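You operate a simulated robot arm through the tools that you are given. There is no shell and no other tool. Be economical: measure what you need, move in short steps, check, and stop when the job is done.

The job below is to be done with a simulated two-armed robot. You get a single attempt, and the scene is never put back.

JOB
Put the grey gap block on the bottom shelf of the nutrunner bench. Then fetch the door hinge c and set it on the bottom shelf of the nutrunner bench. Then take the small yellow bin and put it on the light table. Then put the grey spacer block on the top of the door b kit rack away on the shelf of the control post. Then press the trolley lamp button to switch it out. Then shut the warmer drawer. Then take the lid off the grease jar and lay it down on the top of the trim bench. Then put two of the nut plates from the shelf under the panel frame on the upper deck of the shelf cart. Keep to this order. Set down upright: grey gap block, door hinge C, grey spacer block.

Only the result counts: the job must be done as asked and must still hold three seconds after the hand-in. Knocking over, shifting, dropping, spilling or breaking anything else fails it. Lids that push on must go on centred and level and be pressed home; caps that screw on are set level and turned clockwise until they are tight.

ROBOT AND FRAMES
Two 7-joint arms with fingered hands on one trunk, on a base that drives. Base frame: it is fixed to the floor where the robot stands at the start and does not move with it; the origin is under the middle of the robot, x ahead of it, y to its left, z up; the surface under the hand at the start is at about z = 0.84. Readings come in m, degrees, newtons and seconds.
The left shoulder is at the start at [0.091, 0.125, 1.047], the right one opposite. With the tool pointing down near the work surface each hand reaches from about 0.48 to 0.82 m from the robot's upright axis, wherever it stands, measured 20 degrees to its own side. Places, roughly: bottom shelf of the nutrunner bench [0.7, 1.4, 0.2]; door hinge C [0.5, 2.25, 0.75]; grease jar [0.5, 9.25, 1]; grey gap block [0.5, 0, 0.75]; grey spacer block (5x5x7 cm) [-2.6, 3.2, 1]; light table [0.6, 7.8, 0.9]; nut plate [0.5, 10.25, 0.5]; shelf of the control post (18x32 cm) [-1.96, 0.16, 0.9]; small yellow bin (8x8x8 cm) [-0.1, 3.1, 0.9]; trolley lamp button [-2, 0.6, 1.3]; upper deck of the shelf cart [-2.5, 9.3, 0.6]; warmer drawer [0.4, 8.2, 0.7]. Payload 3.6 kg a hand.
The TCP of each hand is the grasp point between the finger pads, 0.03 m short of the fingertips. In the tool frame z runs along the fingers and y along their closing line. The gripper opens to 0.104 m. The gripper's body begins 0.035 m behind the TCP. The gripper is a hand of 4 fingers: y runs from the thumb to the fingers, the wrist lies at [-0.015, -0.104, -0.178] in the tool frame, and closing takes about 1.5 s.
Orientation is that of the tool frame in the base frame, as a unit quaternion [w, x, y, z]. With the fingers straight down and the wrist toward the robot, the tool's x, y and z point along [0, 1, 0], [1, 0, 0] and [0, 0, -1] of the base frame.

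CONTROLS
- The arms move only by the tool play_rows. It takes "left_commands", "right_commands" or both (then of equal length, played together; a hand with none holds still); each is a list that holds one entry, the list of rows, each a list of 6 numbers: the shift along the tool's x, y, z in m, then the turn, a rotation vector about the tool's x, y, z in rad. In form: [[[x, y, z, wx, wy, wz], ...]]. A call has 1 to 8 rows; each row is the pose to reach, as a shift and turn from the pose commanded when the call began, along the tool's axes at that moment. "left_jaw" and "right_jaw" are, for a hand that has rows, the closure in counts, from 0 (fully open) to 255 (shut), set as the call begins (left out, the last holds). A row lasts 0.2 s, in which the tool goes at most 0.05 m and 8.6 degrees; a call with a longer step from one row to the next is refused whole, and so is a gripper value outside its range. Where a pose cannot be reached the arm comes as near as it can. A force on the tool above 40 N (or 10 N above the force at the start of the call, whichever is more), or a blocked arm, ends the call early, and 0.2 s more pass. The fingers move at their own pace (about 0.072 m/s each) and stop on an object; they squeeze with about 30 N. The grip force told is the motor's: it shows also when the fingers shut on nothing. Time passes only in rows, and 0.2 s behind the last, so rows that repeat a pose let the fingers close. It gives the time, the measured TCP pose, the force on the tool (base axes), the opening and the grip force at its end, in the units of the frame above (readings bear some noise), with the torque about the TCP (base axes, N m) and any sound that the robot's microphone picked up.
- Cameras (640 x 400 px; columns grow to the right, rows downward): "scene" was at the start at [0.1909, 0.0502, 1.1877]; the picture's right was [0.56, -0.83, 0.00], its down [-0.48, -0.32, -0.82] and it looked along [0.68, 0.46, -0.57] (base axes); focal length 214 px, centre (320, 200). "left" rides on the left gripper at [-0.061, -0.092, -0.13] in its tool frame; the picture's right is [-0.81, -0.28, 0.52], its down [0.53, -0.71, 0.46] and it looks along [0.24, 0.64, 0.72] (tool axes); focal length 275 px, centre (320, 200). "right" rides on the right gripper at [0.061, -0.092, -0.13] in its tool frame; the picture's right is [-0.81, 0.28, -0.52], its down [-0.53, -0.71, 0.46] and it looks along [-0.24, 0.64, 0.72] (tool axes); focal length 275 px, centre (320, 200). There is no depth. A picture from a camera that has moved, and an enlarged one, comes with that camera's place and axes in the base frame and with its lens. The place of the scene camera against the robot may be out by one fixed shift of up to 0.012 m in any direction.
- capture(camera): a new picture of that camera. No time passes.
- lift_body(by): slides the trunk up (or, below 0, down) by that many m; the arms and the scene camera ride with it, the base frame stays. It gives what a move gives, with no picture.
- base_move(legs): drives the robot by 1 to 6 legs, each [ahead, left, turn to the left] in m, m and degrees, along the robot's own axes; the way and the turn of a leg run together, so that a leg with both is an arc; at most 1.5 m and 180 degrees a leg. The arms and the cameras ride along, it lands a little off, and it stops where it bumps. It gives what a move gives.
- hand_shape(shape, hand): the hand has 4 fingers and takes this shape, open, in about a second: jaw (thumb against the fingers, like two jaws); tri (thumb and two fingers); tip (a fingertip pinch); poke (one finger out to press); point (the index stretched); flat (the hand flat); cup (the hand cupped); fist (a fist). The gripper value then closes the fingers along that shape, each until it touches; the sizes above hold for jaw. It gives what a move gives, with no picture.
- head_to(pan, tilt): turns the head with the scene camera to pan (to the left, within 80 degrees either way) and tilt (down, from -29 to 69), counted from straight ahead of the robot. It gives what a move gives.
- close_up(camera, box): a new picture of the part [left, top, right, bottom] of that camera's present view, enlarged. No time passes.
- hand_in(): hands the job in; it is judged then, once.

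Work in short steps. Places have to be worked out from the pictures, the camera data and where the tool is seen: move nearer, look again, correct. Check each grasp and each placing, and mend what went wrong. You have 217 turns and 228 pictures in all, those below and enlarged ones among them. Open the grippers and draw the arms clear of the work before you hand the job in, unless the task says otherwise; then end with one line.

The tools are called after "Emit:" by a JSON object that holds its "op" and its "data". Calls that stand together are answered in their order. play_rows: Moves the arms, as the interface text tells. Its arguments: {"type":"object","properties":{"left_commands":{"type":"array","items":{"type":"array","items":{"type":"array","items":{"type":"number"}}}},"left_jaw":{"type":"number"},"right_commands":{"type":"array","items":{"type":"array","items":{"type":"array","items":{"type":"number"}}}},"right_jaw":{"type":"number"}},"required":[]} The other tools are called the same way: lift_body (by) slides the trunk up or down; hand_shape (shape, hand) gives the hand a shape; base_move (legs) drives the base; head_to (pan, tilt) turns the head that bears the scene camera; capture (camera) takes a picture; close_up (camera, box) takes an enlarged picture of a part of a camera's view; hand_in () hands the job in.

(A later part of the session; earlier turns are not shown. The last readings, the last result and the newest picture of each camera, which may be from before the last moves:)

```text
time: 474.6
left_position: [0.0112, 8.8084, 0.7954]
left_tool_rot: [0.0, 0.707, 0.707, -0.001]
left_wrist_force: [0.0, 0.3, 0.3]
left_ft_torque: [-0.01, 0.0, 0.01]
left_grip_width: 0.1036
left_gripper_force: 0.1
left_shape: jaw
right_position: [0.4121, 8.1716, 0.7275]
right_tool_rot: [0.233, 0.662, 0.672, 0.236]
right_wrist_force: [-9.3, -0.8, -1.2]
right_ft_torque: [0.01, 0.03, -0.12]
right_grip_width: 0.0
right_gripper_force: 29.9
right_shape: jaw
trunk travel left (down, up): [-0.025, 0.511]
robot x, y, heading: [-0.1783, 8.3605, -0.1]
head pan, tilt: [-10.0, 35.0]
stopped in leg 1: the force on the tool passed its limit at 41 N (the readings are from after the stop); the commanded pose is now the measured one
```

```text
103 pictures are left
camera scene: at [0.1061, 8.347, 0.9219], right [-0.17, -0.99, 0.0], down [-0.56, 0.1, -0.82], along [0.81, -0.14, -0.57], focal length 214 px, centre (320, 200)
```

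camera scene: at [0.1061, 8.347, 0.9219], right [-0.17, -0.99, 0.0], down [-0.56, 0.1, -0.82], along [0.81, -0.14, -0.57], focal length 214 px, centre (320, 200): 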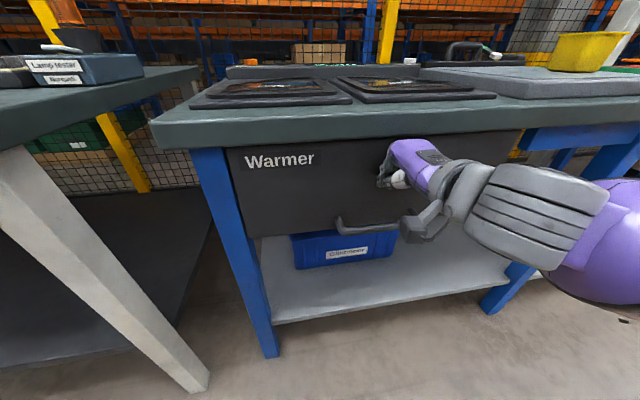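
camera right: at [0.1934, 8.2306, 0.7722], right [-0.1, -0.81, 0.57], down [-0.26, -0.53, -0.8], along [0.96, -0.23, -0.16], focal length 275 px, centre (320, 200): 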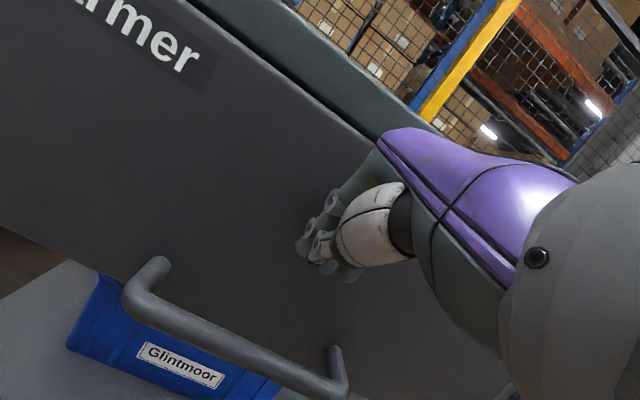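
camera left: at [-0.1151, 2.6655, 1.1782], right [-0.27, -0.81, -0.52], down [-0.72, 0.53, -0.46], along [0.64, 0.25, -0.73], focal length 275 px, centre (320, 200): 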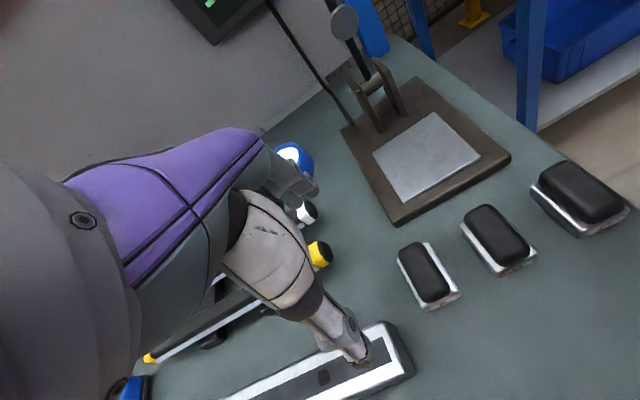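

The push stopped at 41 N: the drawer is fully shut. I back away and restore the hand and trunk.

Emit:
{"op": "base_move", "data": {"legs": [[-0.3, 0, 0]]}}

Emit:
{"op": "play_rows", "data": {"right_commands": [[[0, 0, 0, 0.12, 0, 0], [0, 0, 0, 0.24, 0, 0], [0, 0, 0, 0.36, 0, 0], [0, 0, 0, 0.48, 0, 0], [0, 0, 0, 0.6, 0, 0], [0, 0, 0, 0.68, 0, 0], [0, 0, 0, 0.68, 0, 0]]], "right_jaw": 0}}

Emit:
{"op": "capture", "data": {"camera": "scene"}}

Emit:
{"op": "lift_body", "data": {"by": 0.25}}

```text
time: 476.6
left_position: [-0.2846, 8.8073, 0.7969]
left_tool_rot: [0.001, 0.706, 0.708, -0.001]
left_wrist_force: [-0.5, -0.4, -0.1]
left_ft_torque: [-0.02, 0.04, 0.03]
left_grip_width: 0.1037
left_gripper_force: 0.0
left_shape: jaw
right_position: [0.1186, 8.1712, 0.727]
right_tool_rot: [0.233, 0.662, 0.672, 0.236]
right_wrist_force: [0.5, -0.4, 0.3]
right_ft_torque: [0.01, 0.01, -0.03]
right_grip_width: 0.0001
right_gripper_force: 29.6
right_shape: jaw
trunk travel left (down, up): [-0.025, 0.511]
robot x, y, heading: [-0.472, 8.3634, 0.2]
head pan, tilt: [-10.0, 35.0]
```

```text
time: 478.2
left_position: [-0.2821, 8.8075, 0.7966]
left_tool_rot: [0.001, 0.707, 0.707, 0.0]
left_wrist_force: [-0.7, -0.5, -0.4]
left_ft_torque: [0.03, 0.02, 0.0]
left_grip_width: 0.1035
left_gripper_force: 0.0
left_shape: jaw
right_position: [0.1177, 8.1696, 0.7277]
right_tool_rot: [-0.001, 0.703, 0.711, -0.002]
right_wrist_force: [-0.8, 0.9, -0.1]
right_ft_torque: [-0.01, 0.03, 0.03]
right_grip_width: 0.1036
right_gripper_force: 0.1
right_shape: jaw
trunk travel left (down, up): [-0.025, 0.511]
robot x, y, heading: [-0.4721, 8.3629, 0.5]
head pan, tilt: [-10.0, 35.0]
```

```text
102 pictures are left
camera scene: at [-0.1892, 8.3463, 0.9217], right [-0.17, -0.99, 0.0], down [-0.57, 0.1, -0.82], along [0.81, -0.14, -0.57], focal length 214 px, centre (320, 200)
```

scene: 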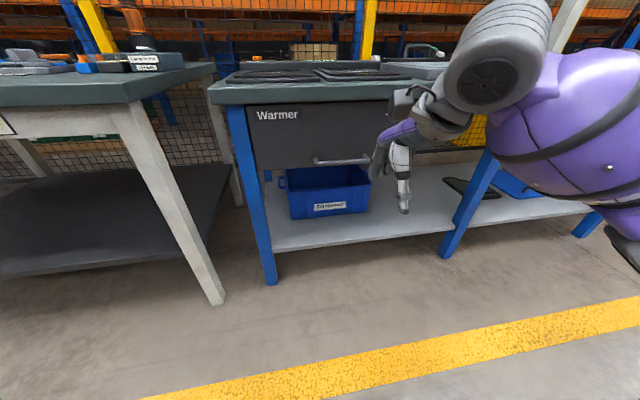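

```text
time: 480.8
left_position: [-0.2834, 8.8078, 1.0467]
left_tool_rot: [-0.001, 0.706, 0.708, -0.001]
left_wrist_force: [0.1, -0.5, 0.0]
left_ft_torque: [0.0, 0.0, 0.01]
left_grip_width: 0.1038
left_gripper_force: 0.0
left_shape: jaw
right_position: [0.1182, 8.1714, 0.9761]
right_tool_rot: [-0.002, 0.703, 0.711, -0.002]
right_wrist_force: [0.2, -0.8, -0.4]
right_ft_torque: [-0.01, 0.01, -0.02]
right_grip_width: 0.1039
right_gripper_force: 0.0
right_shape: jaw
trunk travel left (down, up): [-0.275, 0.261]
robot x, y, heading: [-0.4728, 8.3597, -0.1]
head pan, tilt: [-10.0, 35.0]
```

The drawer is shut. Next is the grease jar on the trim bench: I raise the right hand and slide left.

Emit:
{"op": "play_rows", "data": {"right_commands": [[[0, 0, -0.04, 0, 0, 0], [0, -0.03, -0.08, 0, 0, 0], [0, -0.06, -0.12, 0, 0, 0], [0, -0.06, -0.14, 0, 0, 0]]]}}

Emit:
{"op": "base_move", "data": {"legs": [[-0.1, 0.95, 0]]}}

Emit:
{"op": "head_to", "data": {"pan": 0, "tilt": 30}}

Emit:
{"op": "capture", "data": {"camera": "scene"}}

```text
time: 481.8
left_position: [-0.2836, 8.8082, 1.0453]
left_tool_rot: [0.0, 0.706, 0.708, -0.001]
left_wrist_force: [-0.8, -0.1, 0.2]
left_ft_torque: [0.03, 0.01, 0.0]
left_grip_width: 0.1042
left_gripper_force: 0.0
left_shape: jaw
right_position: [0.0587, 8.1704, 1.1152]
right_tool_rot: [-0.002, 0.703, 0.711, -0.002]
right_wrist_force: [-0.1, 0.7, 0.5]
right_ft_torque: [0.0, -0.02, -0.01]
right_grip_width: 0.1037
right_gripper_force: 0.0
right_shape: jaw
trunk travel left (down, up): [-0.275, 0.261]
robot x, y, heading: [-0.4738, 8.3568, -0.0]
head pan, tilt: [-10.0, 35.0]
```

```text
time: 490.4
left_position: [-0.3804, 9.7539, 1.0455]
left_tool_rot: [0.0, 0.709, 0.705, 0.0]
left_wrist_force: [-0.2, 0.1, 0.0]
left_ft_torque: [0.01, -0.01, 0.03]
left_grip_width: 0.1038
left_gripper_force: 0.0
left_shape: jaw
right_position: [-0.0425, 9.1128, 1.1164]
right_tool_rot: [-0.002, 0.705, 0.709, -0.002]
right_wrist_force: [0.3, 0.0, -0.2]
right_ft_torque: [0.04, 0.0, -0.03]
right_grip_width: 0.104
right_gripper_force: 0.0
right_shape: jaw
trunk travel left (down, up): [-0.275, 0.261]
robot x, y, heading: [-0.5737, 9.3062, -0.1]
head pan, tilt: [-10.0, 35.0]
```

```text
time: 491.2
left_position: [-0.3805, 9.7542, 1.0461]
left_tool_rot: [0.001, 0.709, 0.705, 0.0]
left_wrist_force: [0.1, 0.2, -0.4]
left_ft_torque: [0.01, 0.01, -0.05]
left_grip_width: 0.1041
left_gripper_force: 0.1
left_shape: jaw
right_position: [-0.0425, 9.1123, 1.1161]
right_tool_rot: [-0.002, 0.705, 0.709, -0.002]
right_wrist_force: [-0.8, 0.3, 0.0]
right_ft_torque: [-0.01, 0.0, 0.02]
right_grip_width: 0.1041
right_gripper_force: 0.0
right_shape: jaw
trunk travel left (down, up): [-0.275, 0.261]
robot x, y, heading: [-0.5721, 9.3059, -0.0]
head pan, tilt: [0.0, 30.0]
```

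```text
101 pictures are left
camera scene: at [-0.3664, 9.3066, 1.1955], right [-0.01, -1.0, 0.0], down [-0.5, 0.0, -0.87], along [0.87, 0.0, -0.5], focal length 214 px, centre (320, 200)
```

scene: 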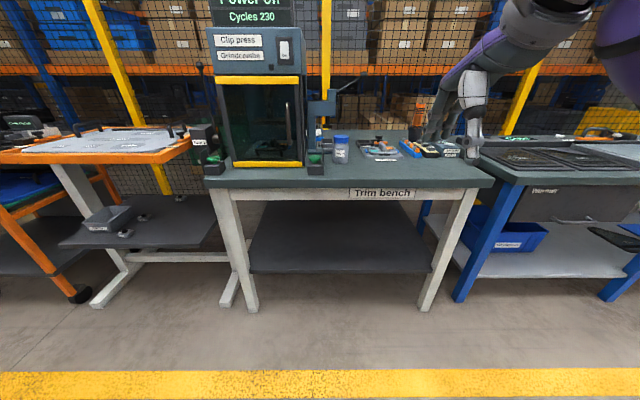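

Emit:
{"op": "close_up", "data": {"camera": "scene", "box": [290, 110, 470, 210]}}

```text
3.56 times, centred on (380, 160) of scene
camera zoom: at [-0.3664, 9.3066, 1.1955], right [-0.01, -1.0, 0.0], down [-0.5, 0.0, -0.87], along [0.87, 0.0, -0.5], focal length 763 px, centre (107, 342)
```

zoom: 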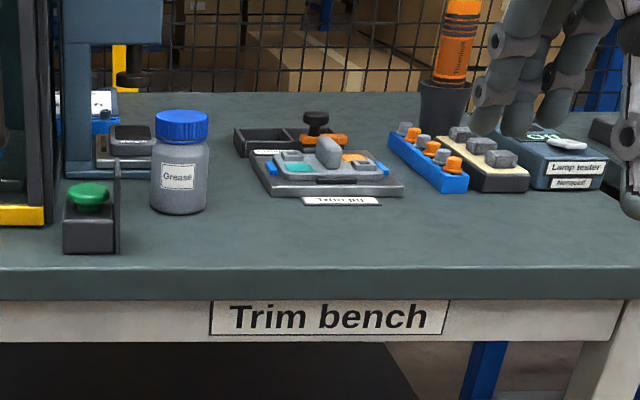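

The grease jar (blue ribbed screw lid) stands on the trim bench beside the press. I approach to triangulate it with the right camera.

Emit:
{"op": "base_move", "data": {"legs": [[0.28, 0.1, 0]]}}

Emit:
{"op": "capture", "data": {"camera": "right"}}

Emit:
{"op": "capture", "data": {"camera": "scene"}}

```text
time: 493.2
left_position: [-0.1015, 9.8529, 1.0461]
left_tool_rot: [0.0, 0.708, 0.706, -0.001]
left_wrist_force: [-0.1, -0.4, -0.4]
left_ft_torque: [0.0, 0.0, 0.01]
left_grip_width: 0.1041
left_gripper_force: 0.0
left_shape: jaw
right_position: [0.237, 9.2126, 1.1165]
right_tool_rot: [-0.002, 0.705, 0.709, -0.001]
right_wrist_force: [0.5, 0.7, -0.5]
right_ft_torque: [-0.01, 0.03, 0.01]
right_grip_width: 0.1038
right_gripper_force: 0.0
right_shape: jaw
trunk travel left (down, up): [-0.275, 0.261]
robot x, y, heading: [-0.2908, 9.4042, -0.1]
head pan, tilt: [0.0, 30.0]
```

```text
99 pictures are left
camera right: at [0.1469, 9.2741, 1.2466], right [0.28, -0.81, 0.52], down [-0.71, -0.54, -0.45], along [0.64, -0.24, -0.73], focal length 275 px, centre (320, 200)
```

right: 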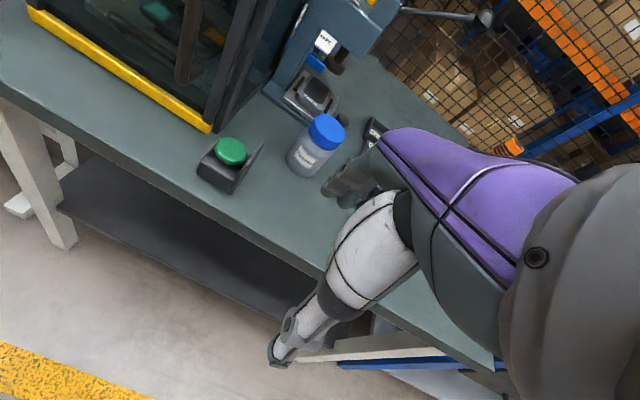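

```text
98 pictures are left
camera scene: at [-0.0871, 9.4067, 1.1955], right [0.0, -1.0, 0.0], down [-0.5, 0.0, -0.87], along [0.87, 0.0, -0.5], focal length 214 px, centre (320, 200)
```

scene: 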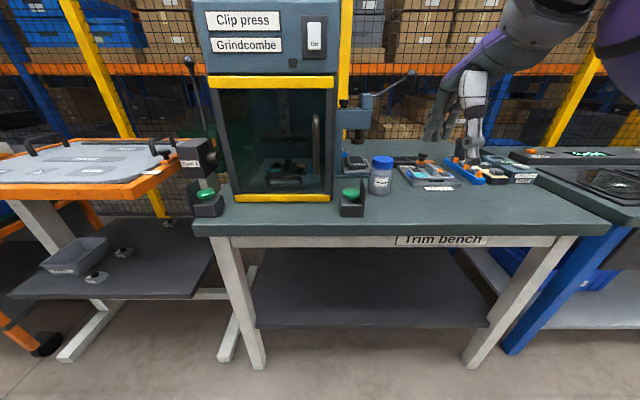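

The lid top is at (0.5245, 9.2205, 0.977), about 5 cm across. I drive 0.15 m forward and bring the hand above it.

Emit:
{"op": "base_move", "data": {"legs": [[0.15, 0, 0]]}}

Emit:
{"op": "play_rows", "data": {"right_commands": [[[0.002, 0.045, 0, 0, 0, 0], [0.005, 0.09, 0, 0, 0, 0], [0.008, 0.137, 0, 0, 0, 0], [0.008, 0.137, 0.03, 0, 0, 0], [0.008, 0.137, 0.05, 0, 0, 0]]]}}

Emit:
{"op": "capture", "data": {"camera": "right"}}

Emit:
{"op": "capture", "data": {"camera": "scene"}}

```text
time: 494.6
left_position: [0.0453, 9.8533, 1.0455]
left_tool_rot: [0.0, 0.707, 0.707, -0.002]
left_wrist_force: [0.6, -0.7, 0.3]
left_ft_torque: [0.0, 0.03, -0.03]
left_grip_width: 0.1039
left_gripper_force: 0.0
left_shape: jaw
right_position: [0.385, 9.2134, 1.1154]
right_tool_rot: [-0.001, 0.704, 0.71, -0.001]
right_wrist_force: [0.5, 0.3, 0.3]
right_ft_torque: [0.0, 0.0, 0.04]
right_grip_width: 0.1037
right_gripper_force: 0.1
right_shape: jaw
trunk travel left (down, up): [-0.275, 0.261]
robot x, y, heading: [-0.1512, 9.4067, 0.0]
head pan, tilt: [0.0, 30.0]
```

```text
time: 495.8
left_position: [0.0442, 9.8537, 1.046]
left_tool_rot: [0.0, 0.708, 0.706, 0.0]
left_wrist_force: [0.1, 0.6, 0.8]
left_ft_torque: [-0.01, -0.01, -0.02]
left_grip_width: 0.104
left_gripper_force: 0.1
left_shape: jaw
right_position: [0.5204, 9.222, 1.0667]
right_tool_rot: [-0.002, 0.705, 0.71, -0.001]
right_wrist_force: [0.0, 0.1, 0.1]
right_ft_torque: [0.04, -0.01, -0.01]
right_grip_width: 0.1037
right_gripper_force: 0.1
right_shape: jaw
trunk travel left (down, up): [-0.275, 0.261]
robot x, y, heading: [-0.1487, 9.4042, -0.2]
head pan, tilt: [0.0, 30.0]
```

```text
97 pictures are left
camera right: at [0.4299, 9.2829, 1.1964], right [0.28, -0.81, 0.52], down [-0.71, -0.54, -0.45], along [0.64, -0.24, -0.73], focal length 275 px, centre (320, 200)
```

right: 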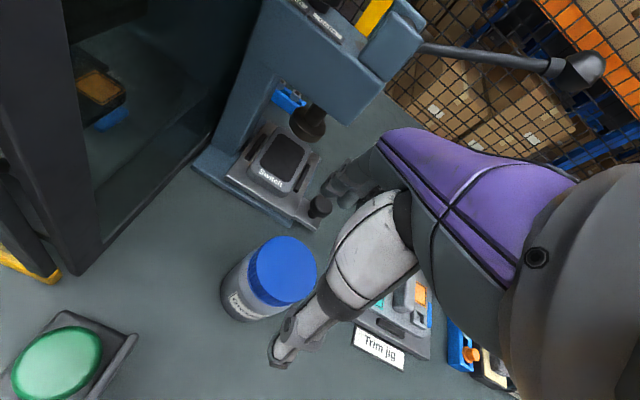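

```text
96 pictures are left
camera scene: at [0.0596, 9.4065, 1.1955], right [0.0, -1.0, 0.0], down [-0.5, 0.0, -0.87], along [0.87, 0.0, -0.5], focal length 214 px, centre (320, 200)
```

scene: 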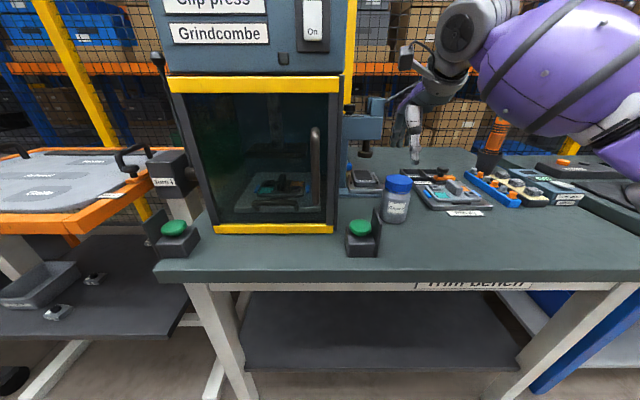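

Refined lid centre: (0.533, 9.2175), top ≈ 0.973. I pre-rotate the hand 0.5 rad clockwise, then lower so only the fingertips span the lid.

Emit:
{"op": "play_rows", "data": {"right_commands": [[[-0.002, 0.006, 0, 0, 0, 0.13], [-0.0045, 0.0125, 0, 0, 0, 0.26], [-0.0045, 0.0125, 0, 0, 0, 0.39], [-0.0045, 0.0125, 0.03, 0, 0, 0.5], [-0.0045, 0.0125, 0.06, 0, 0, 0.5], [-0.0045, 0.0125, 0.082, 0, 0, 0.5], [-0.0045, 0.0125, 0.082, 0, 0, 0.5]]]}}

Emit:
{"op": "capture", "data": {"camera": "right"}}

Emit:
{"op": "close_up", "data": {"camera": "scene", "box": [320, 120, 480, 240]}}

```text
time: 497.4
left_position: [0.0446, 9.8532, 1.0459]
left_tool_rot: [0.001, 0.708, 0.706, -0.001]
left_wrist_force: [0.7, 0.3, -0.1]
left_ft_torque: [-0.03, 0.01, -0.03]
left_grip_width: 0.104
left_gripper_force: 0.0
left_shape: jaw
right_position: [0.5323, 9.2175, 0.982]
right_tool_rot: [-0.001, 0.858, 0.513, -0.002]
right_wrist_force: [0.8, 0.8, 0.5]
right_ft_torque: [-0.04, 0.04, 0.0]
right_grip_width: 0.104
right_gripper_force: 0.0
right_shape: jaw
trunk travel left (down, up): [-0.275, 0.261]
robot x, y, heading: [-0.1493, 9.4036, -0.1]
head pan, tilt: [0.0, 30.0]
```

```text
95 pictures are left
camera right: at [0.4824, 9.3144, 1.1125], right [-0.14, -0.84, 0.52], down [-0.88, -0.13, -0.45], along [0.45, -0.52, -0.73], focal length 275 px, centre (320, 200)
```

right: 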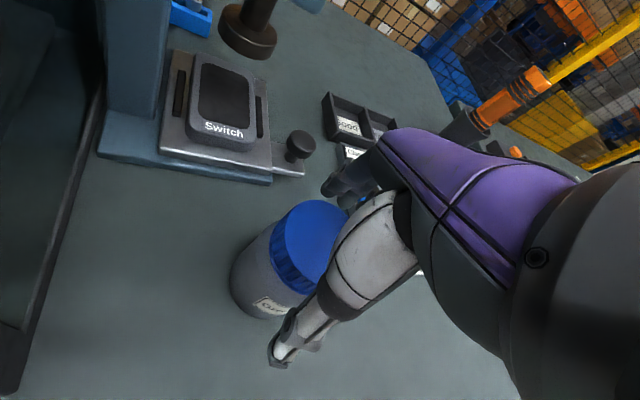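

```text
3.33 times, centred on (400, 180) of scene
camera zoom: at [0.0593, 9.4064, 1.1956], right [0.0, -1.0, 0.0], down [-0.5, 0.0, -0.87], along [0.87, 0.0, -0.5], focal length 715 px, centre (53, 267)
```

zoom: 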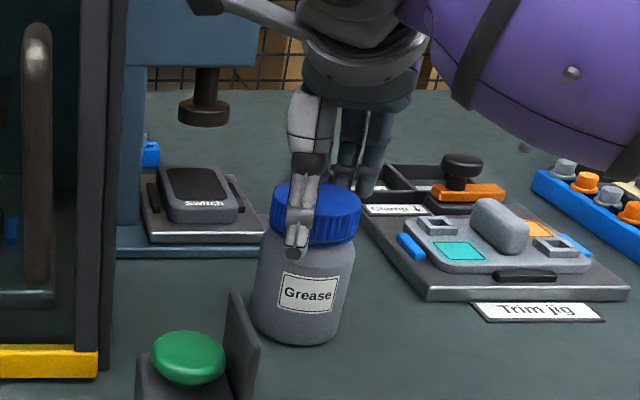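

The thumb reaches just past the lid's lower edge; I raise 6 mm and close on the lid.

Emit:
{"op": "play_rows", "data": {"right_commands": [[[0, 0, -0.006, 0, 0, 0], [0, 0, -0.006, 0, 0, 0], [0, 0, -0.006, 0, 0, 0], [0, 0, -0.006, 0, 0, 0], [0, 0, -0.006, 0, 0, 0], [0, 0, -0.006, 0, 0, 0], [0, 0, -0.006, 0, 0, 0], [0, 0, -0.006, 0, 0, 0]]], "right_jaw": 255}}

Emit:
{"op": "close_up", "data": {"camera": "scene", "box": [320, 120, 480, 240]}}

```text
time: 499.2
left_position: [0.044, 9.8544, 1.0448]
left_tool_rot: [0.0, 0.707, 0.707, 0.0]
left_wrist_force: [0.5, 0.6, 0.3]
left_ft_torque: [-0.05, 0.01, 0.01]
left_grip_width: 0.1038
left_gripper_force: 0.1
left_shape: jaw
right_position: [0.5334, 9.2174, 0.9885]
right_tool_rot: [-0.001, 0.858, 0.514, -0.002]
right_wrist_force: [-0.1, 0.5, 1.0]
right_ft_torque: [0.02, 0.07, 0.0]
right_grip_width: 0.0538
right_gripper_force: 30.3
right_shape: jaw
trunk travel left (down, up): [-0.275, 0.261]
robot x, y, heading: [-0.1479, 9.4048, 0.0]
head pan, tilt: [0.0, 30.0]
```

```text
3.33 times, centred on (400, 180) of scene
camera zoom: at [0.0596, 9.4063, 1.1955], right [0.0, -1.0, 0.0], down [-0.5, 0.0, -0.87], along [0.87, 0.0, -0.5], focal length 715 px, centre (53, 267)
```

zoom: 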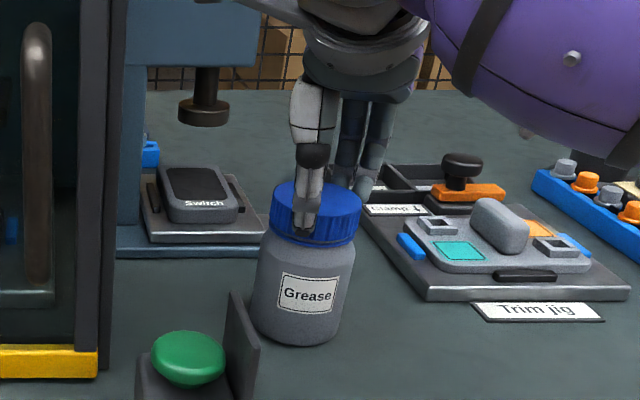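

Gripped on the lid (0.054). I twist counter-clockwise 60° and watch whether the jar turns.

Emit:
{"op": "play_rows", "data": {"right_commands": [[[0, 0, 0, 0, 0, -0.13], [0, 0, 0, 0, 0, -0.26], [0, 0, 0, 0, 0, -0.39], [0, 0, 0, 0, 0, -0.52], [0, 0, 0, 0, 0, -0.65], [0, 0, 0, 0, 0, -0.78], [0, 0, 0, 0, 0, -0.91], [0, 0, 0, 0, 0, -1.04]]]}}

Emit:
{"op": "close_up", "data": {"camera": "scene", "box": [320, 120, 480, 240]}}

```text
time: 501.0
left_position: [0.0442, 9.8535, 1.0466]
left_tool_rot: [0.001, 0.708, 0.706, -0.001]
left_wrist_force: [0.2, 0.8, -0.2]
left_ft_torque: [-0.01, -0.01, 0.0]
left_grip_width: 0.1037
left_gripper_force: 0.1
left_shape: jaw
right_position: [0.5325, 9.2173, 0.9887]
right_tool_rot: [-0.002, 0.545, 0.839, -0.001]
right_wrist_force: [0.5, -0.1, -0.3]
right_ft_torque: [-0.01, -0.02, -0.02]
right_grip_width: 0.0533
right_gripper_force: 30.3
right_shape: jaw
right hand out of reach, approached as far as the arm can: row 8
trunk travel left (down, up): [-0.275, 0.261]
robot x, y, heading: [-0.1451, 9.4048, 0.0]
head pan, tilt: [0.0, 30.0]
```

```text
3.33 times, centred on (400, 180) of scene
camera zoom: at [0.0596, 9.4064, 1.1955], right [0.0, -1.0, 0.0], down [-0.5, 0.0, -0.87], along [0.87, 0.0, -0.5], focal length 715 px, centre (53, 267)
```

zoom: 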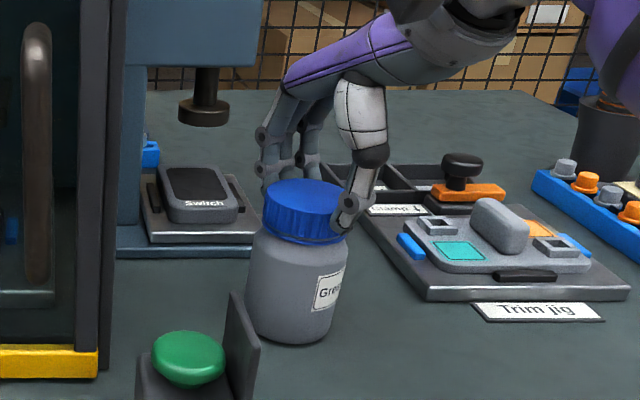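

The jar turned along with the lid, so twisting alone does nothing; it is called a lid, so likely it just pushes on. I try lifting gently 1.5 cm and look.

Emit:
{"op": "play_rows", "data": {"right_commands": [[[0, 0, -0.003, 0, 0, 0], [0, 0, -0.006, 0, 0, 0], [0, 0, -0.009, 0, 0, 0], [0, 0, -0.012, 0, 0, 0], [0, 0, -0.015, 0, 0, 0]]]}}

Emit:
{"op": "close_up", "data": {"camera": "scene", "box": [320, 120, 480, 240]}}

```text
time: 502.2
left_position: [0.0447, 9.8536, 1.0453]
left_tool_rot: [0.001, 0.708, 0.706, 0.0]
left_wrist_force: [-0.3, 0.7, -0.4]
left_ft_torque: [0.01, 0.04, 0.04]
left_grip_width: 0.1039
left_gripper_force: 0.0
left_shape: jaw
right_position: [0.5333, 9.2178, 1.0051]
right_tool_rot: [-0.002, 0.545, 0.838, 0.0]
right_wrist_force: [-0.2, 0.0, -2.1]
right_ft_torque: [0.0, 0.04, 0.01]
right_grip_width: 0.0538
right_gripper_force: 29.9
right_shape: jaw
trunk travel left (down, up): [-0.275, 0.261]
robot x, y, heading: [-0.1483, 9.4044, -0.1]
head pan, tilt: [0.0, 30.0]
```

```text
3.33 times, centred on (400, 180) of scene
camera zoom: at [0.0597, 9.4063, 1.1955], right [0.0, -1.0, 0.0], down [-0.5, 0.0, -0.87], along [0.87, 0.0, -0.5], focal length 715 px, centre (53, 267)
```

zoom: 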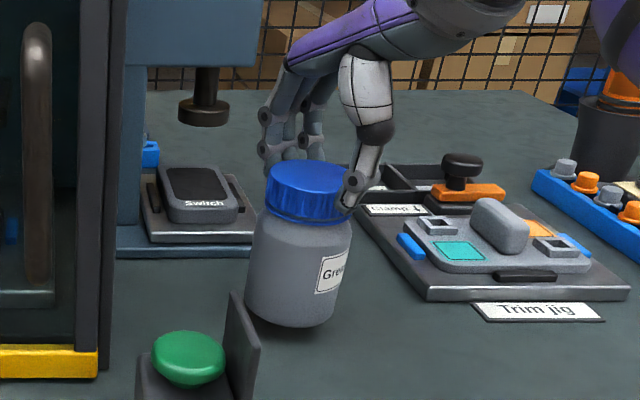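

The whole jar lifts with the lid, so I need the left hand to hold the body. I'll carry the jar to the clear front strip of the bench (around x 0.42, y 9.05), rest it there, and use both hands.

Emit:
{"op": "play_rows", "data": {"right_commands": [[[0, 0, -0.03, 0, 0, 0], [0, 0, -0.06, 0, 0, 0], [0, 0, -0.06, 0, 0, 0]]]}}

Emit:
{"op": "base_move", "data": {"legs": [[-0.12, 0, 0], [0, -0.324, 0]]}}

Emit:
{"op": "play_rows", "data": {"right_commands": [[[0.036, 0.016, 0, 0, 0, 0], [0.073, 0.032, 0, 0, 0, 0], [0.11, 0.049, 0, 0, 0, 0], [0.143, 0.064, 0, 0, 0, 0]]]}}

Emit:
{"op": "capture", "data": {"camera": "scene"}}

Emit:
{"op": "capture", "data": {"camera": "left"}}

```text
time: 503.0
left_position: [0.0437, 9.8533, 1.0456]
left_tool_rot: [-0.001, 0.708, 0.707, 0.0]
left_wrist_force: [-0.2, -0.7, 0.8]
left_ft_torque: [0.0, 0.01, 0.0]
left_grip_width: 0.104
left_gripper_force: 0.0
left_shape: jaw
right_position: [0.5328, 9.2163, 1.0358]
right_tool_rot: [0.0, 0.546, 0.838, -0.001]
right_wrist_force: [0.6, 0.1, -3.1]
right_ft_torque: [-0.01, 0.01, -0.01]
right_grip_width: 0.0538
right_gripper_force: 30.2
right_shape: jaw
right hand out of reach, approached as far as the arm can: row 2, 3
trunk travel left (down, up): [-0.275, 0.261]
robot x, y, heading: [-0.1523, 9.4064, -0.2]
head pan, tilt: [0.0, 30.0]
```

```text
time: 507.2
left_position: [-0.0773, 9.5343, 1.0462]
left_tool_rot: [0.001, 0.707, 0.707, 0.0]
left_wrist_force: [-0.4, 0.5, -0.1]
left_ft_torque: [0.04, 0.02, 0.0]
left_grip_width: 0.1039
left_gripper_force: 0.1
left_shape: jaw
right_position: [0.4107, 8.8997, 1.0346]
right_tool_rot: [-0.002, 0.545, 0.838, -0.001]
right_wrist_force: [0.9, -0.3, -2.4]
right_ft_torque: [0.02, 0.01, 0.01]
right_grip_width: 0.0537
right_gripper_force: 29.9
right_shape: jaw
trunk travel left (down, up): [-0.275, 0.261]
robot x, y, heading: [-0.2733, 9.0836, 0.3]
head pan, tilt: [0.0, 30.0]
```

```text
time: 508.2
left_position: [-0.0773, 9.5344, 1.0469]
left_tool_rot: [0.0, 0.707, 0.707, 0.0]
left_wrist_force: [0.7, 0.1, -0.3]
left_ft_torque: [0.01, -0.01, 0.01]
left_grip_width: 0.104
left_gripper_force: 0.0
left_shape: jaw
right_position: [0.4114, 9.0554, 1.0362]
right_tool_rot: [0.0, 0.545, 0.839, -0.001]
right_wrist_force: [0.1, -0.4, -3.2]
right_ft_torque: [-0.05, 0.0, -0.02]
right_grip_width: 0.0534
right_gripper_force: 29.5
right_shape: jaw
trunk travel left (down, up): [-0.275, 0.261]
robot x, y, heading: [-0.2699, 9.0842, 0.1]
head pan, tilt: [0.0, 30.0]
```

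```text
90 pictures are left
camera scene: at [-0.0616, 9.088, 1.1955], right [0.0, -1.0, 0.0], down [-0.5, 0.0, -0.87], along [0.87, 0.0, -0.5], focal length 214 px, centre (320, 200)
```

scene: 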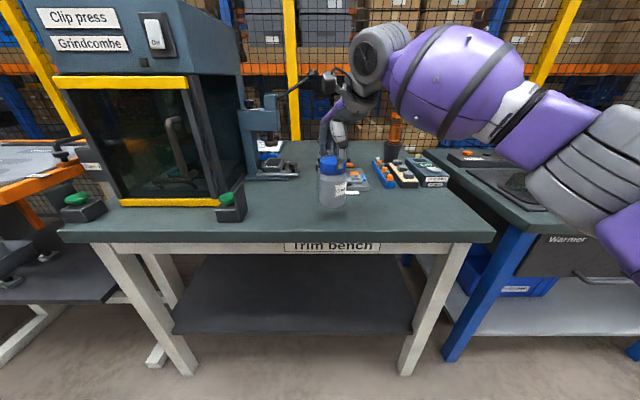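

```text
89 pictures are left
camera left: at [-0.1698, 9.4737, 1.1778], right [-0.28, -0.81, -0.52], down [-0.71, 0.53, -0.46], along [0.64, 0.24, -0.73], focal length 275 px, centre (320, 200)
```

left: 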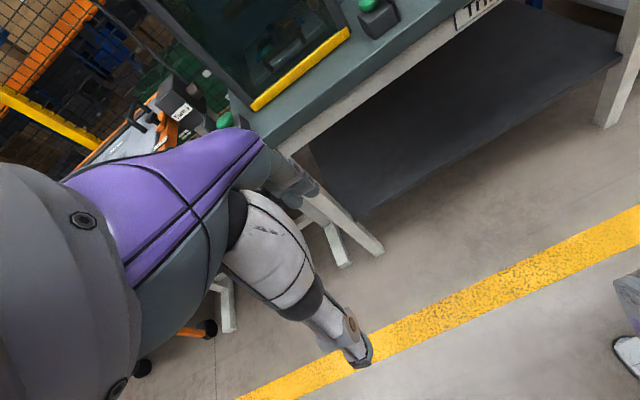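

The jar hangs over the clear strip. I lower it to the bench.

Emit:
{"op": "play_rows", "data": {"right_commands": [[[0, 0, 0.02, 0, 0, 0], [0, 0, 0.038, 0, 0, 0], [0, 0, 0.042, 0, 0, 0], [0, 0, 0.045, 0, 0, 0], [0, 0, 0.048, 0, 0, 0]]]}}

Emit:
{"op": "close_up", "data": {"camera": "scene", "box": [240, 120, 420, 260]}}

```text
time: 509.4
left_position: [-0.0767, 9.5331, 1.0463]
left_tool_rot: [0.001, 0.707, 0.707, -0.001]
left_wrist_force: [-0.6, 0.0, 0.1]
left_ft_torque: [-0.02, 0.02, -0.02]
left_grip_width: 0.1036
left_gripper_force: 0.1
left_shape: jaw
right_position: [0.41, 9.0559, 0.9874]
right_tool_rot: [-0.002, 0.545, 0.839, -0.001]
right_wrist_force: [0.1, -0.1, -1.8]
right_ft_torque: [0.0, -0.01, 0.0]
right_grip_width: 0.0536
right_gripper_force: 30.0
right_shape: jaw
trunk travel left (down, up): [-0.275, 0.261]
robot x, y, heading: [-0.2696, 9.0867, -0.1]
head pan, tilt: [0.0, 30.0]
```

```text
2.86 times, centred on (330, 190) of scene
camera zoom: at [-0.0616, 9.0874, 1.1955], right [0.0, -1.0, 0.0], down [-0.5, 0.0, -0.87], along [0.87, 0.0, -0.5], focal length 613 px, centre (291, 229)
```

zoom: 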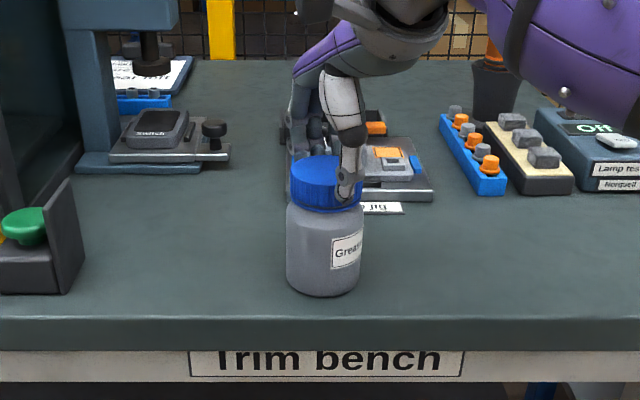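

Jar rests on the bench, still held by the lid. Now I tilt the left hand inward (60°) in free space while moving it forward a little.

Emit:
{"op": "play_rows", "data": {"left_commands": [[[0, 0.025, 0, 0, -0.131, 0], [0, 0.05, 0, 0, -0.262, 0], [0, 0.075, 0, 0, -0.393, 0], [0, 0.1, 0, 0, -0.524, 0], [0, 0.125, 0, 0, -0.655, 0], [0, 0.15, 0, 0, -0.785, 0], [0, 0.175, 0, 0, -0.916, 0], [0, 0.2, 0, 0, -1.047, 0]]], "left_jaw": 0}}

Emit:
{"op": "head_to", "data": {"pan": 10, "tilt": 30}}

Emit:
{"op": "capture", "data": {"camera": "scene"}}

```text
time: 511.2
left_position: [0.124, 9.5347, 1.0458]
left_tool_rot: [0.354, 0.612, 0.612, -0.354]
left_wrist_force: [-0.6, 0.1, 1.3]
left_ft_torque: [-0.01, 0.01, -0.03]
left_grip_width: 0.1041
left_gripper_force: 0.0
left_shape: jaw
right_position: [0.4106, 9.055, 0.9883]
right_tool_rot: [-0.003, 0.546, 0.838, -0.001]
right_wrist_force: [0.9, -0.4, -1.9]
right_ft_torque: [-0.05, 0.06, -0.03]
right_grip_width: 0.0538
right_gripper_force: 30.0
right_shape: jaw
trunk travel left (down, up): [-0.275, 0.261]
robot x, y, heading: [-0.2704, 9.0869, -0.0]
head pan, tilt: [0.0, 30.0]
```

```text
time: 511.9
left_position: [0.123, 9.534, 1.0457]
left_tool_rot: [0.353, 0.613, 0.613, -0.353]
left_wrist_force: [1.1, -0.2, 0.2]
left_ft_torque: [-0.02, -0.04, 0.0]
left_grip_width: 0.1035
left_gripper_force: 0.1
left_shape: jaw
right_position: [0.4116, 9.0569, 0.9875]
right_tool_rot: [-0.002, 0.544, 0.839, 0.0]
right_wrist_force: [0.8, 0.5, -0.9]
right_ft_torque: [-0.06, 0.02, 0.01]
right_grip_width: 0.0536
right_gripper_force: 30.0
right_shape: jaw
trunk travel left (down, up): [-0.275, 0.261]
robot x, y, heading: [-0.2684, 9.0842, -0.0]
head pan, tilt: [10.0, 30.0]
```

```text
87 pictures are left
camera scene: at [-0.063, 9.103, 1.1955], right [0.17, -0.98, 0.0], down [-0.49, -0.09, -0.87], along [0.85, 0.15, -0.5], focal length 214 px, centre (320, 200)
```

scene: 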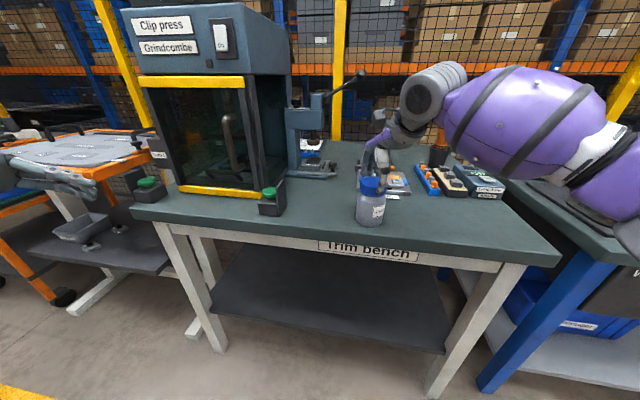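

The left hand reached the 60° inward tilt. I move it sideways first, then forward to the pre-grasp left of the jar.

Emit:
{"op": "play_rows", "data": {"left_commands": [[[-0.0183, 0, 0.0446, 0, 0, 0], [-0.0366, 0, 0.0893, 0, 0, 0], [-0.0549, 0, 0.1339, 0, 0, 0], [-0.0731, 0, 0.1785, 0, 0, 0], [-0.0914, 0, 0.2231, 0, 0, 0], [-0.1097, 0, 0.2678, 0, 0, 0], [-0.128, 0, 0.3124, 0, 0, 0]]]}}

Emit:
{"op": "play_rows", "data": {"left_commands": [[[0, 0.045, 0, 0, 0, 0], [0, 0.09, 0, 0, 0, 0], [0, 0.135, 0, 0, 0, 0], [0, 0.18, 0, 0, 0, 0], [0, 0.2, 0, 0, 0, 0]]]}}

Emit:
{"op": "capture", "data": {"camera": "scene"}}

Emit:
{"op": "capture", "data": {"camera": "left"}}

```text
time: 513.5
left_position: [0.1466, 9.2093, 1.0042]
left_tool_rot: [0.353, 0.613, 0.612, -0.354]
left_wrist_force: [0.8, -0.9, 1.1]
left_ft_torque: [0.03, 0.0, 0.01]
left_grip_width: 0.1039
left_gripper_force: 0.1
left_shape: jaw
left hand out of reach, approached as far as the arm can: row 6, 7
right_position: [0.4112, 9.0553, 0.9873]
right_tool_rot: [-0.002, 0.544, 0.839, -0.001]
right_wrist_force: [0.1, 0.8, -1.4]
right_ft_torque: [0.03, 0.01, -0.01]
right_grip_width: 0.0537
right_gripper_force: 29.8
right_shape: jaw
trunk travel left (down, up): [-0.275, 0.261]
robot x, y, heading: [-0.2713, 9.0834, -0.2]
head pan, tilt: [10.0, 30.0]
```

```text
time: 514.7
left_position: [0.3471, 9.2104, 1.0055]
left_tool_rot: [0.354, 0.612, 0.612, -0.354]
left_wrist_force: [-0.5, 0.2, 0.4]
left_ft_torque: [0.03, 0.01, 0.03]
left_grip_width: 0.1038
left_gripper_force: 0.0
left_shape: jaw
right_position: [0.4112, 9.0561, 0.9863]
right_tool_rot: [-0.003, 0.544, 0.839, -0.002]
right_wrist_force: [-0.6, -0.2, -0.9]
right_ft_torque: [-0.04, 0.05, 0.02]
right_grip_width: 0.0538
right_gripper_force: 30.5
right_shape: jaw
trunk travel left (down, up): [-0.275, 0.261]
robot x, y, heading: [-0.2719, 9.0835, 0.1]
head pan, tilt: [10.0, 30.0]
```

```text
86 pictures are left
camera scene: at [-0.0628, 9.103, 1.1955], right [0.17, -0.98, 0.0], down [-0.49, -0.09, -0.87], along [0.85, 0.15, -0.5], focal length 214 px, centre (320, 200)
```

scene: 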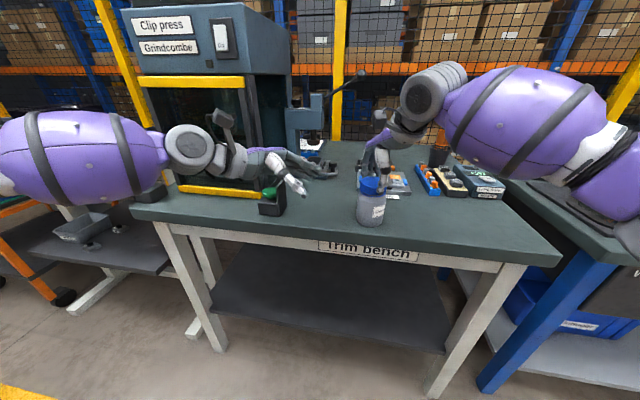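

```text
85 pictures are left
camera left: at [0.2546, 9.292, 1.1239], right [-0.27, -0.85, 0.44], down [-0.71, -0.13, -0.69], along [0.64, -0.51, -0.57], focal length 275 px, centre (320, 200)
```

left: 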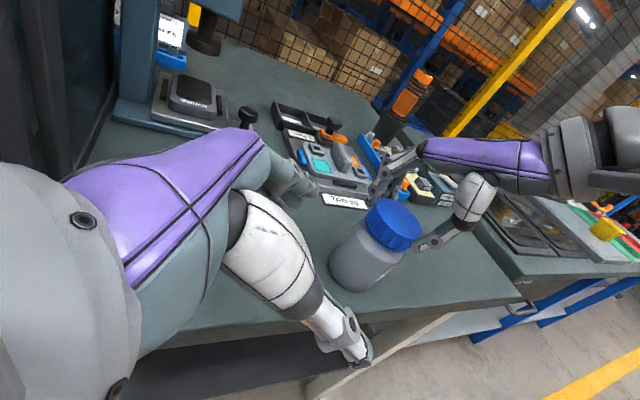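

The left hand sees the jar right in front. I align x to the jar axis and approach most of the way.

Emit:
{"op": "play_rows", "data": {"left_commands": [[[0, 0.032, 0, 0, 0, 0], [0, 0.064, 0, 0, 0, 0], [0.001, 0.064, 0.045, 0, 0, 0], [0.002, 0.064, 0.09, 0, 0, 0], [0.002, 0.064, 0.1, 0, 0, 0]]]}}

Emit:
{"op": "capture", "data": {"camera": "left"}}

Emit:
{"op": "close_up", "data": {"camera": "scene", "box": [280, 120, 460, 260]}}

```text
time: 515.9
left_position: [0.4105, 9.1247, 0.9526]
left_tool_rot: [0.354, 0.611, 0.612, -0.355]
left_wrist_force: [0.3, 0.2, -0.6]
left_ft_torque: [0.01, -0.04, 0.01]
left_grip_width: 0.1039
left_gripper_force: 0.1
left_shape: jaw
right_position: [0.4111, 9.0556, 0.9871]
right_tool_rot: [-0.001, 0.544, 0.839, -0.002]
right_wrist_force: [-1.0, 0.7, -1.8]
right_ft_torque: [0.0, 0.02, 0.0]
right_grip_width: 0.0536
right_gripper_force: 30.0
right_shape: jaw
trunk travel left (down, up): [-0.275, 0.261]
robot x, y, heading: [-0.2716, 9.0877, -0.2]
head pan, tilt: [10.0, 30.0]
```

```text
84 pictures are left
camera left: at [0.3184, 9.2074, 1.0721], right [-0.27, -0.85, 0.44], down [-0.71, -0.13, -0.69], along [0.64, -0.51, -0.57], focal length 275 px, centre (320, 200)
```

left: 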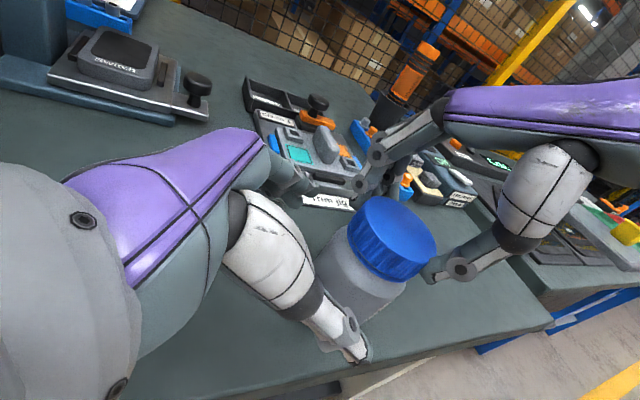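

```text
2.86 times, centred on (370, 190) of scene
camera zoom: at [-0.063, 9.1031, 1.1955], right [0.17, -0.98, 0.0], down [-0.49, -0.09, -0.87], along [0.85, 0.15, -0.5], focal length 613 px, centre (177, 229)
```

zoom: 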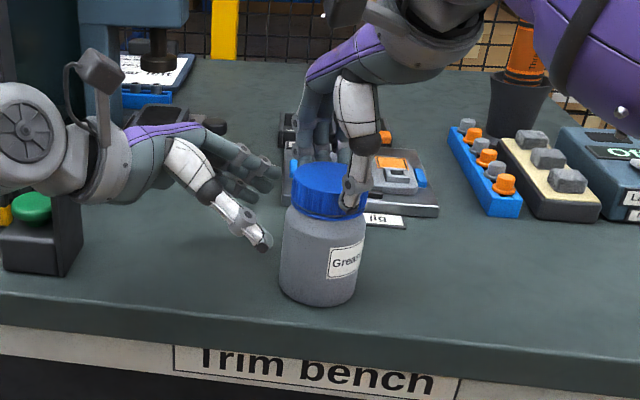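

Clear on all sides. I advance the last 7 cm so the left fingers straddle the jar body below the lid.

Emit:
{"op": "play_rows", "data": {"left_commands": [[[0.002, 0, 0.025, 0, 0, 0], [0.004, 0, 0.05, 0, 0, 0], [0.005, 0, 0.068, 0, 0, 0], [0.005, 0, 0.068, 0, 0, 0]]]}}

Emit:
{"op": "capture", "data": {"camera": "left"}}

Emit:
{"op": "close_up", "data": {"camera": "scene", "box": [280, 120, 460, 260]}}

```text
time: 516.9
left_position: [0.4115, 9.069, 0.9147]
left_tool_rot: [0.354, 0.611, 0.612, -0.356]
left_wrist_force: [0.2, 0.7, 0.2]
left_ft_torque: [0.03, 0.02, 0.01]
left_grip_width: 0.1039
left_gripper_force: 0.1
left_shape: jaw
right_position: [0.4103, 9.0547, 0.9874]
right_tool_rot: [-0.001, 0.545, 0.839, 0.0]
right_wrist_force: [0.1, 0.3, -1.0]
right_ft_torque: [-0.02, 0.0, 0.0]
right_grip_width: 0.0536
right_gripper_force: 30.3
right_shape: jaw
trunk travel left (down, up): [-0.275, 0.261]
robot x, y, heading: [-0.2704, 9.0882, 0.3]
head pan, tilt: [10.0, 30.0]
```

```text
82 pictures are left
camera left: at [0.3195, 9.1504, 1.0344], right [-0.27, -0.85, 0.45], down [-0.71, -0.13, -0.69], along [0.65, -0.51, -0.57], focal length 275 px, centre (320, 200)
```

left: 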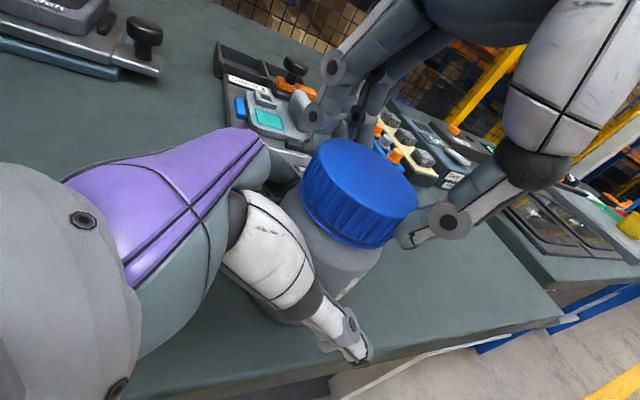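

```text
2.86 times, centred on (370, 190) of scene
camera zoom: at [-0.0631, 9.103, 1.1956], right [0.17, -0.98, 0.0], down [-0.49, -0.09, -0.87], along [0.85, 0.15, -0.5], focal length 613 px, centre (177, 229)
```

zoom: 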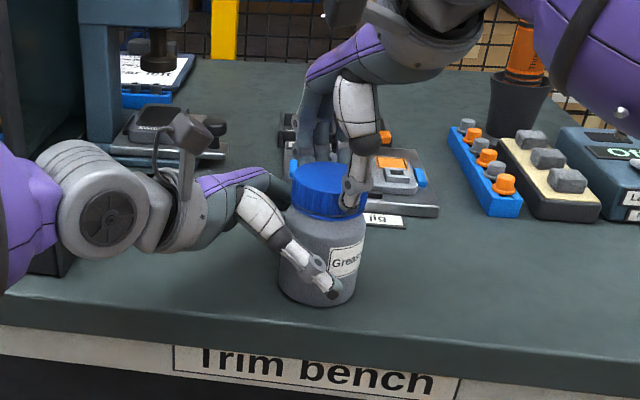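

The left hand straddles the body, no contact. Closing the left hand on the jar.

Emit:
{"op": "play_rows", "data": {"left_commands": [[[0, 0, 0, 0, 0, 0], [0, 0, 0, 0, 0, 0], [0, 0, 0, 0, 0, 0], [0, 0, 0, 0, 0, 0], [0, 0, 0, 0, 0, 0], [0, 0, 0, 0, 0, 0], [0, 0, 0, 0, 0, 0]]], "left_jaw": 255}}

Emit:
{"op": "close_up", "data": {"camera": "scene", "box": [280, 120, 460, 260]}}

```text
time: 518.5
left_position: [0.411, 9.069, 0.9151]
left_tool_rot: [0.354, 0.612, 0.612, -0.354]
left_wrist_force: [0.0, -1.8, -0.6]
left_ft_torque: [0.05, -0.08, 0.04]
left_grip_width: 0.0592
left_gripper_force: 30.0
left_shape: jaw
right_position: [0.4116, 9.0556, 0.9871]
right_tool_rot: [-0.002, 0.545, 0.838, -0.001]
right_wrist_force: [-0.6, 2.4, -0.1]
right_ft_torque: [0.0, 0.05, 0.0]
right_grip_width: 0.0536
right_gripper_force: 30.2
right_shape: jaw
trunk travel left (down, up): [-0.275, 0.261]
robot x, y, heading: [-0.2715, 9.0851, -0.0]
head pan, tilt: [10.0, 30.0]
```

```text
2.86 times, centred on (370, 190) of scene
camera zoom: at [-0.063, 9.103, 1.1955], right [0.17, -0.98, 0.0], down [-0.49, -0.09, -0.87], along [0.85, 0.15, -0.5], focal length 613 px, centre (177, 229)
```

zoom: 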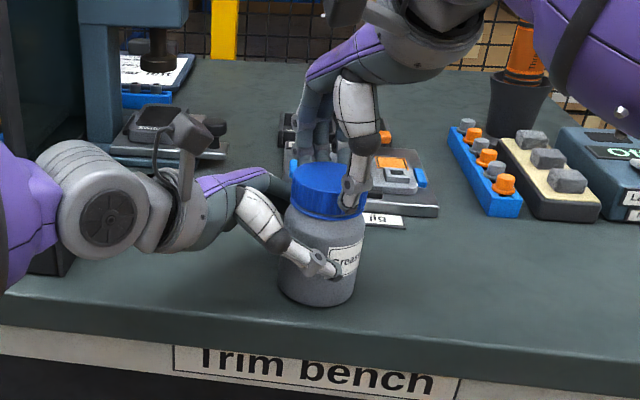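

Both hands hold. First I try a gentle straight pull on the lid (1 cm).

Emit:
{"op": "play_rows", "data": {"right_commands": [[[0, 0, -0.003, 0, 0, 0], [0, 0, -0.006, 0, 0, 0], [0, 0, -0.009, 0, 0, 0], [0, 0, -0.012, 0, 0, 0]]]}}

Emit:
{"op": "close_up", "data": {"camera": "scene", "box": [280, 120, 460, 260]}}

```text
time: 519.5
left_position: [0.4116, 9.0675, 0.9191]
left_tool_rot: [0.357, 0.611, 0.611, -0.353]
left_wrist_force: [-4.5, 0.9, 18.5]
left_ft_torque: [-0.25, -0.44, -0.07]
left_grip_width: 0.0586
left_gripper_force: 29.9
left_shape: jaw
right_position: [0.4114, 9.0564, 0.997]
right_tool_rot: [-0.002, 0.546, 0.837, -0.003]
right_wrist_force: [2.7, -0.6, -22.0]
right_ft_torque: [-0.12, 0.25, 0.03]
right_grip_width: 0.0536
right_gripper_force: 30.2
right_shape: jaw
trunk travel left (down, up): [-0.275, 0.261]
robot x, y, heading: [-0.2675, 9.0849, -0.3]
head pan, tilt: [10.0, 30.0]
```

```text
2.86 times, centred on (370, 190) of scene
camera zoom: at [-0.0629, 9.103, 1.1955], right [0.17, -0.98, 0.0], down [-0.49, -0.09, -0.87], along [0.85, 0.15, -0.5], focal length 613 px, centre (177, 229)
```

zoom: 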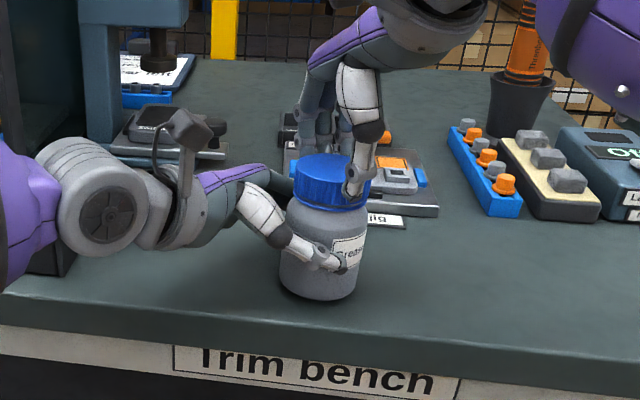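

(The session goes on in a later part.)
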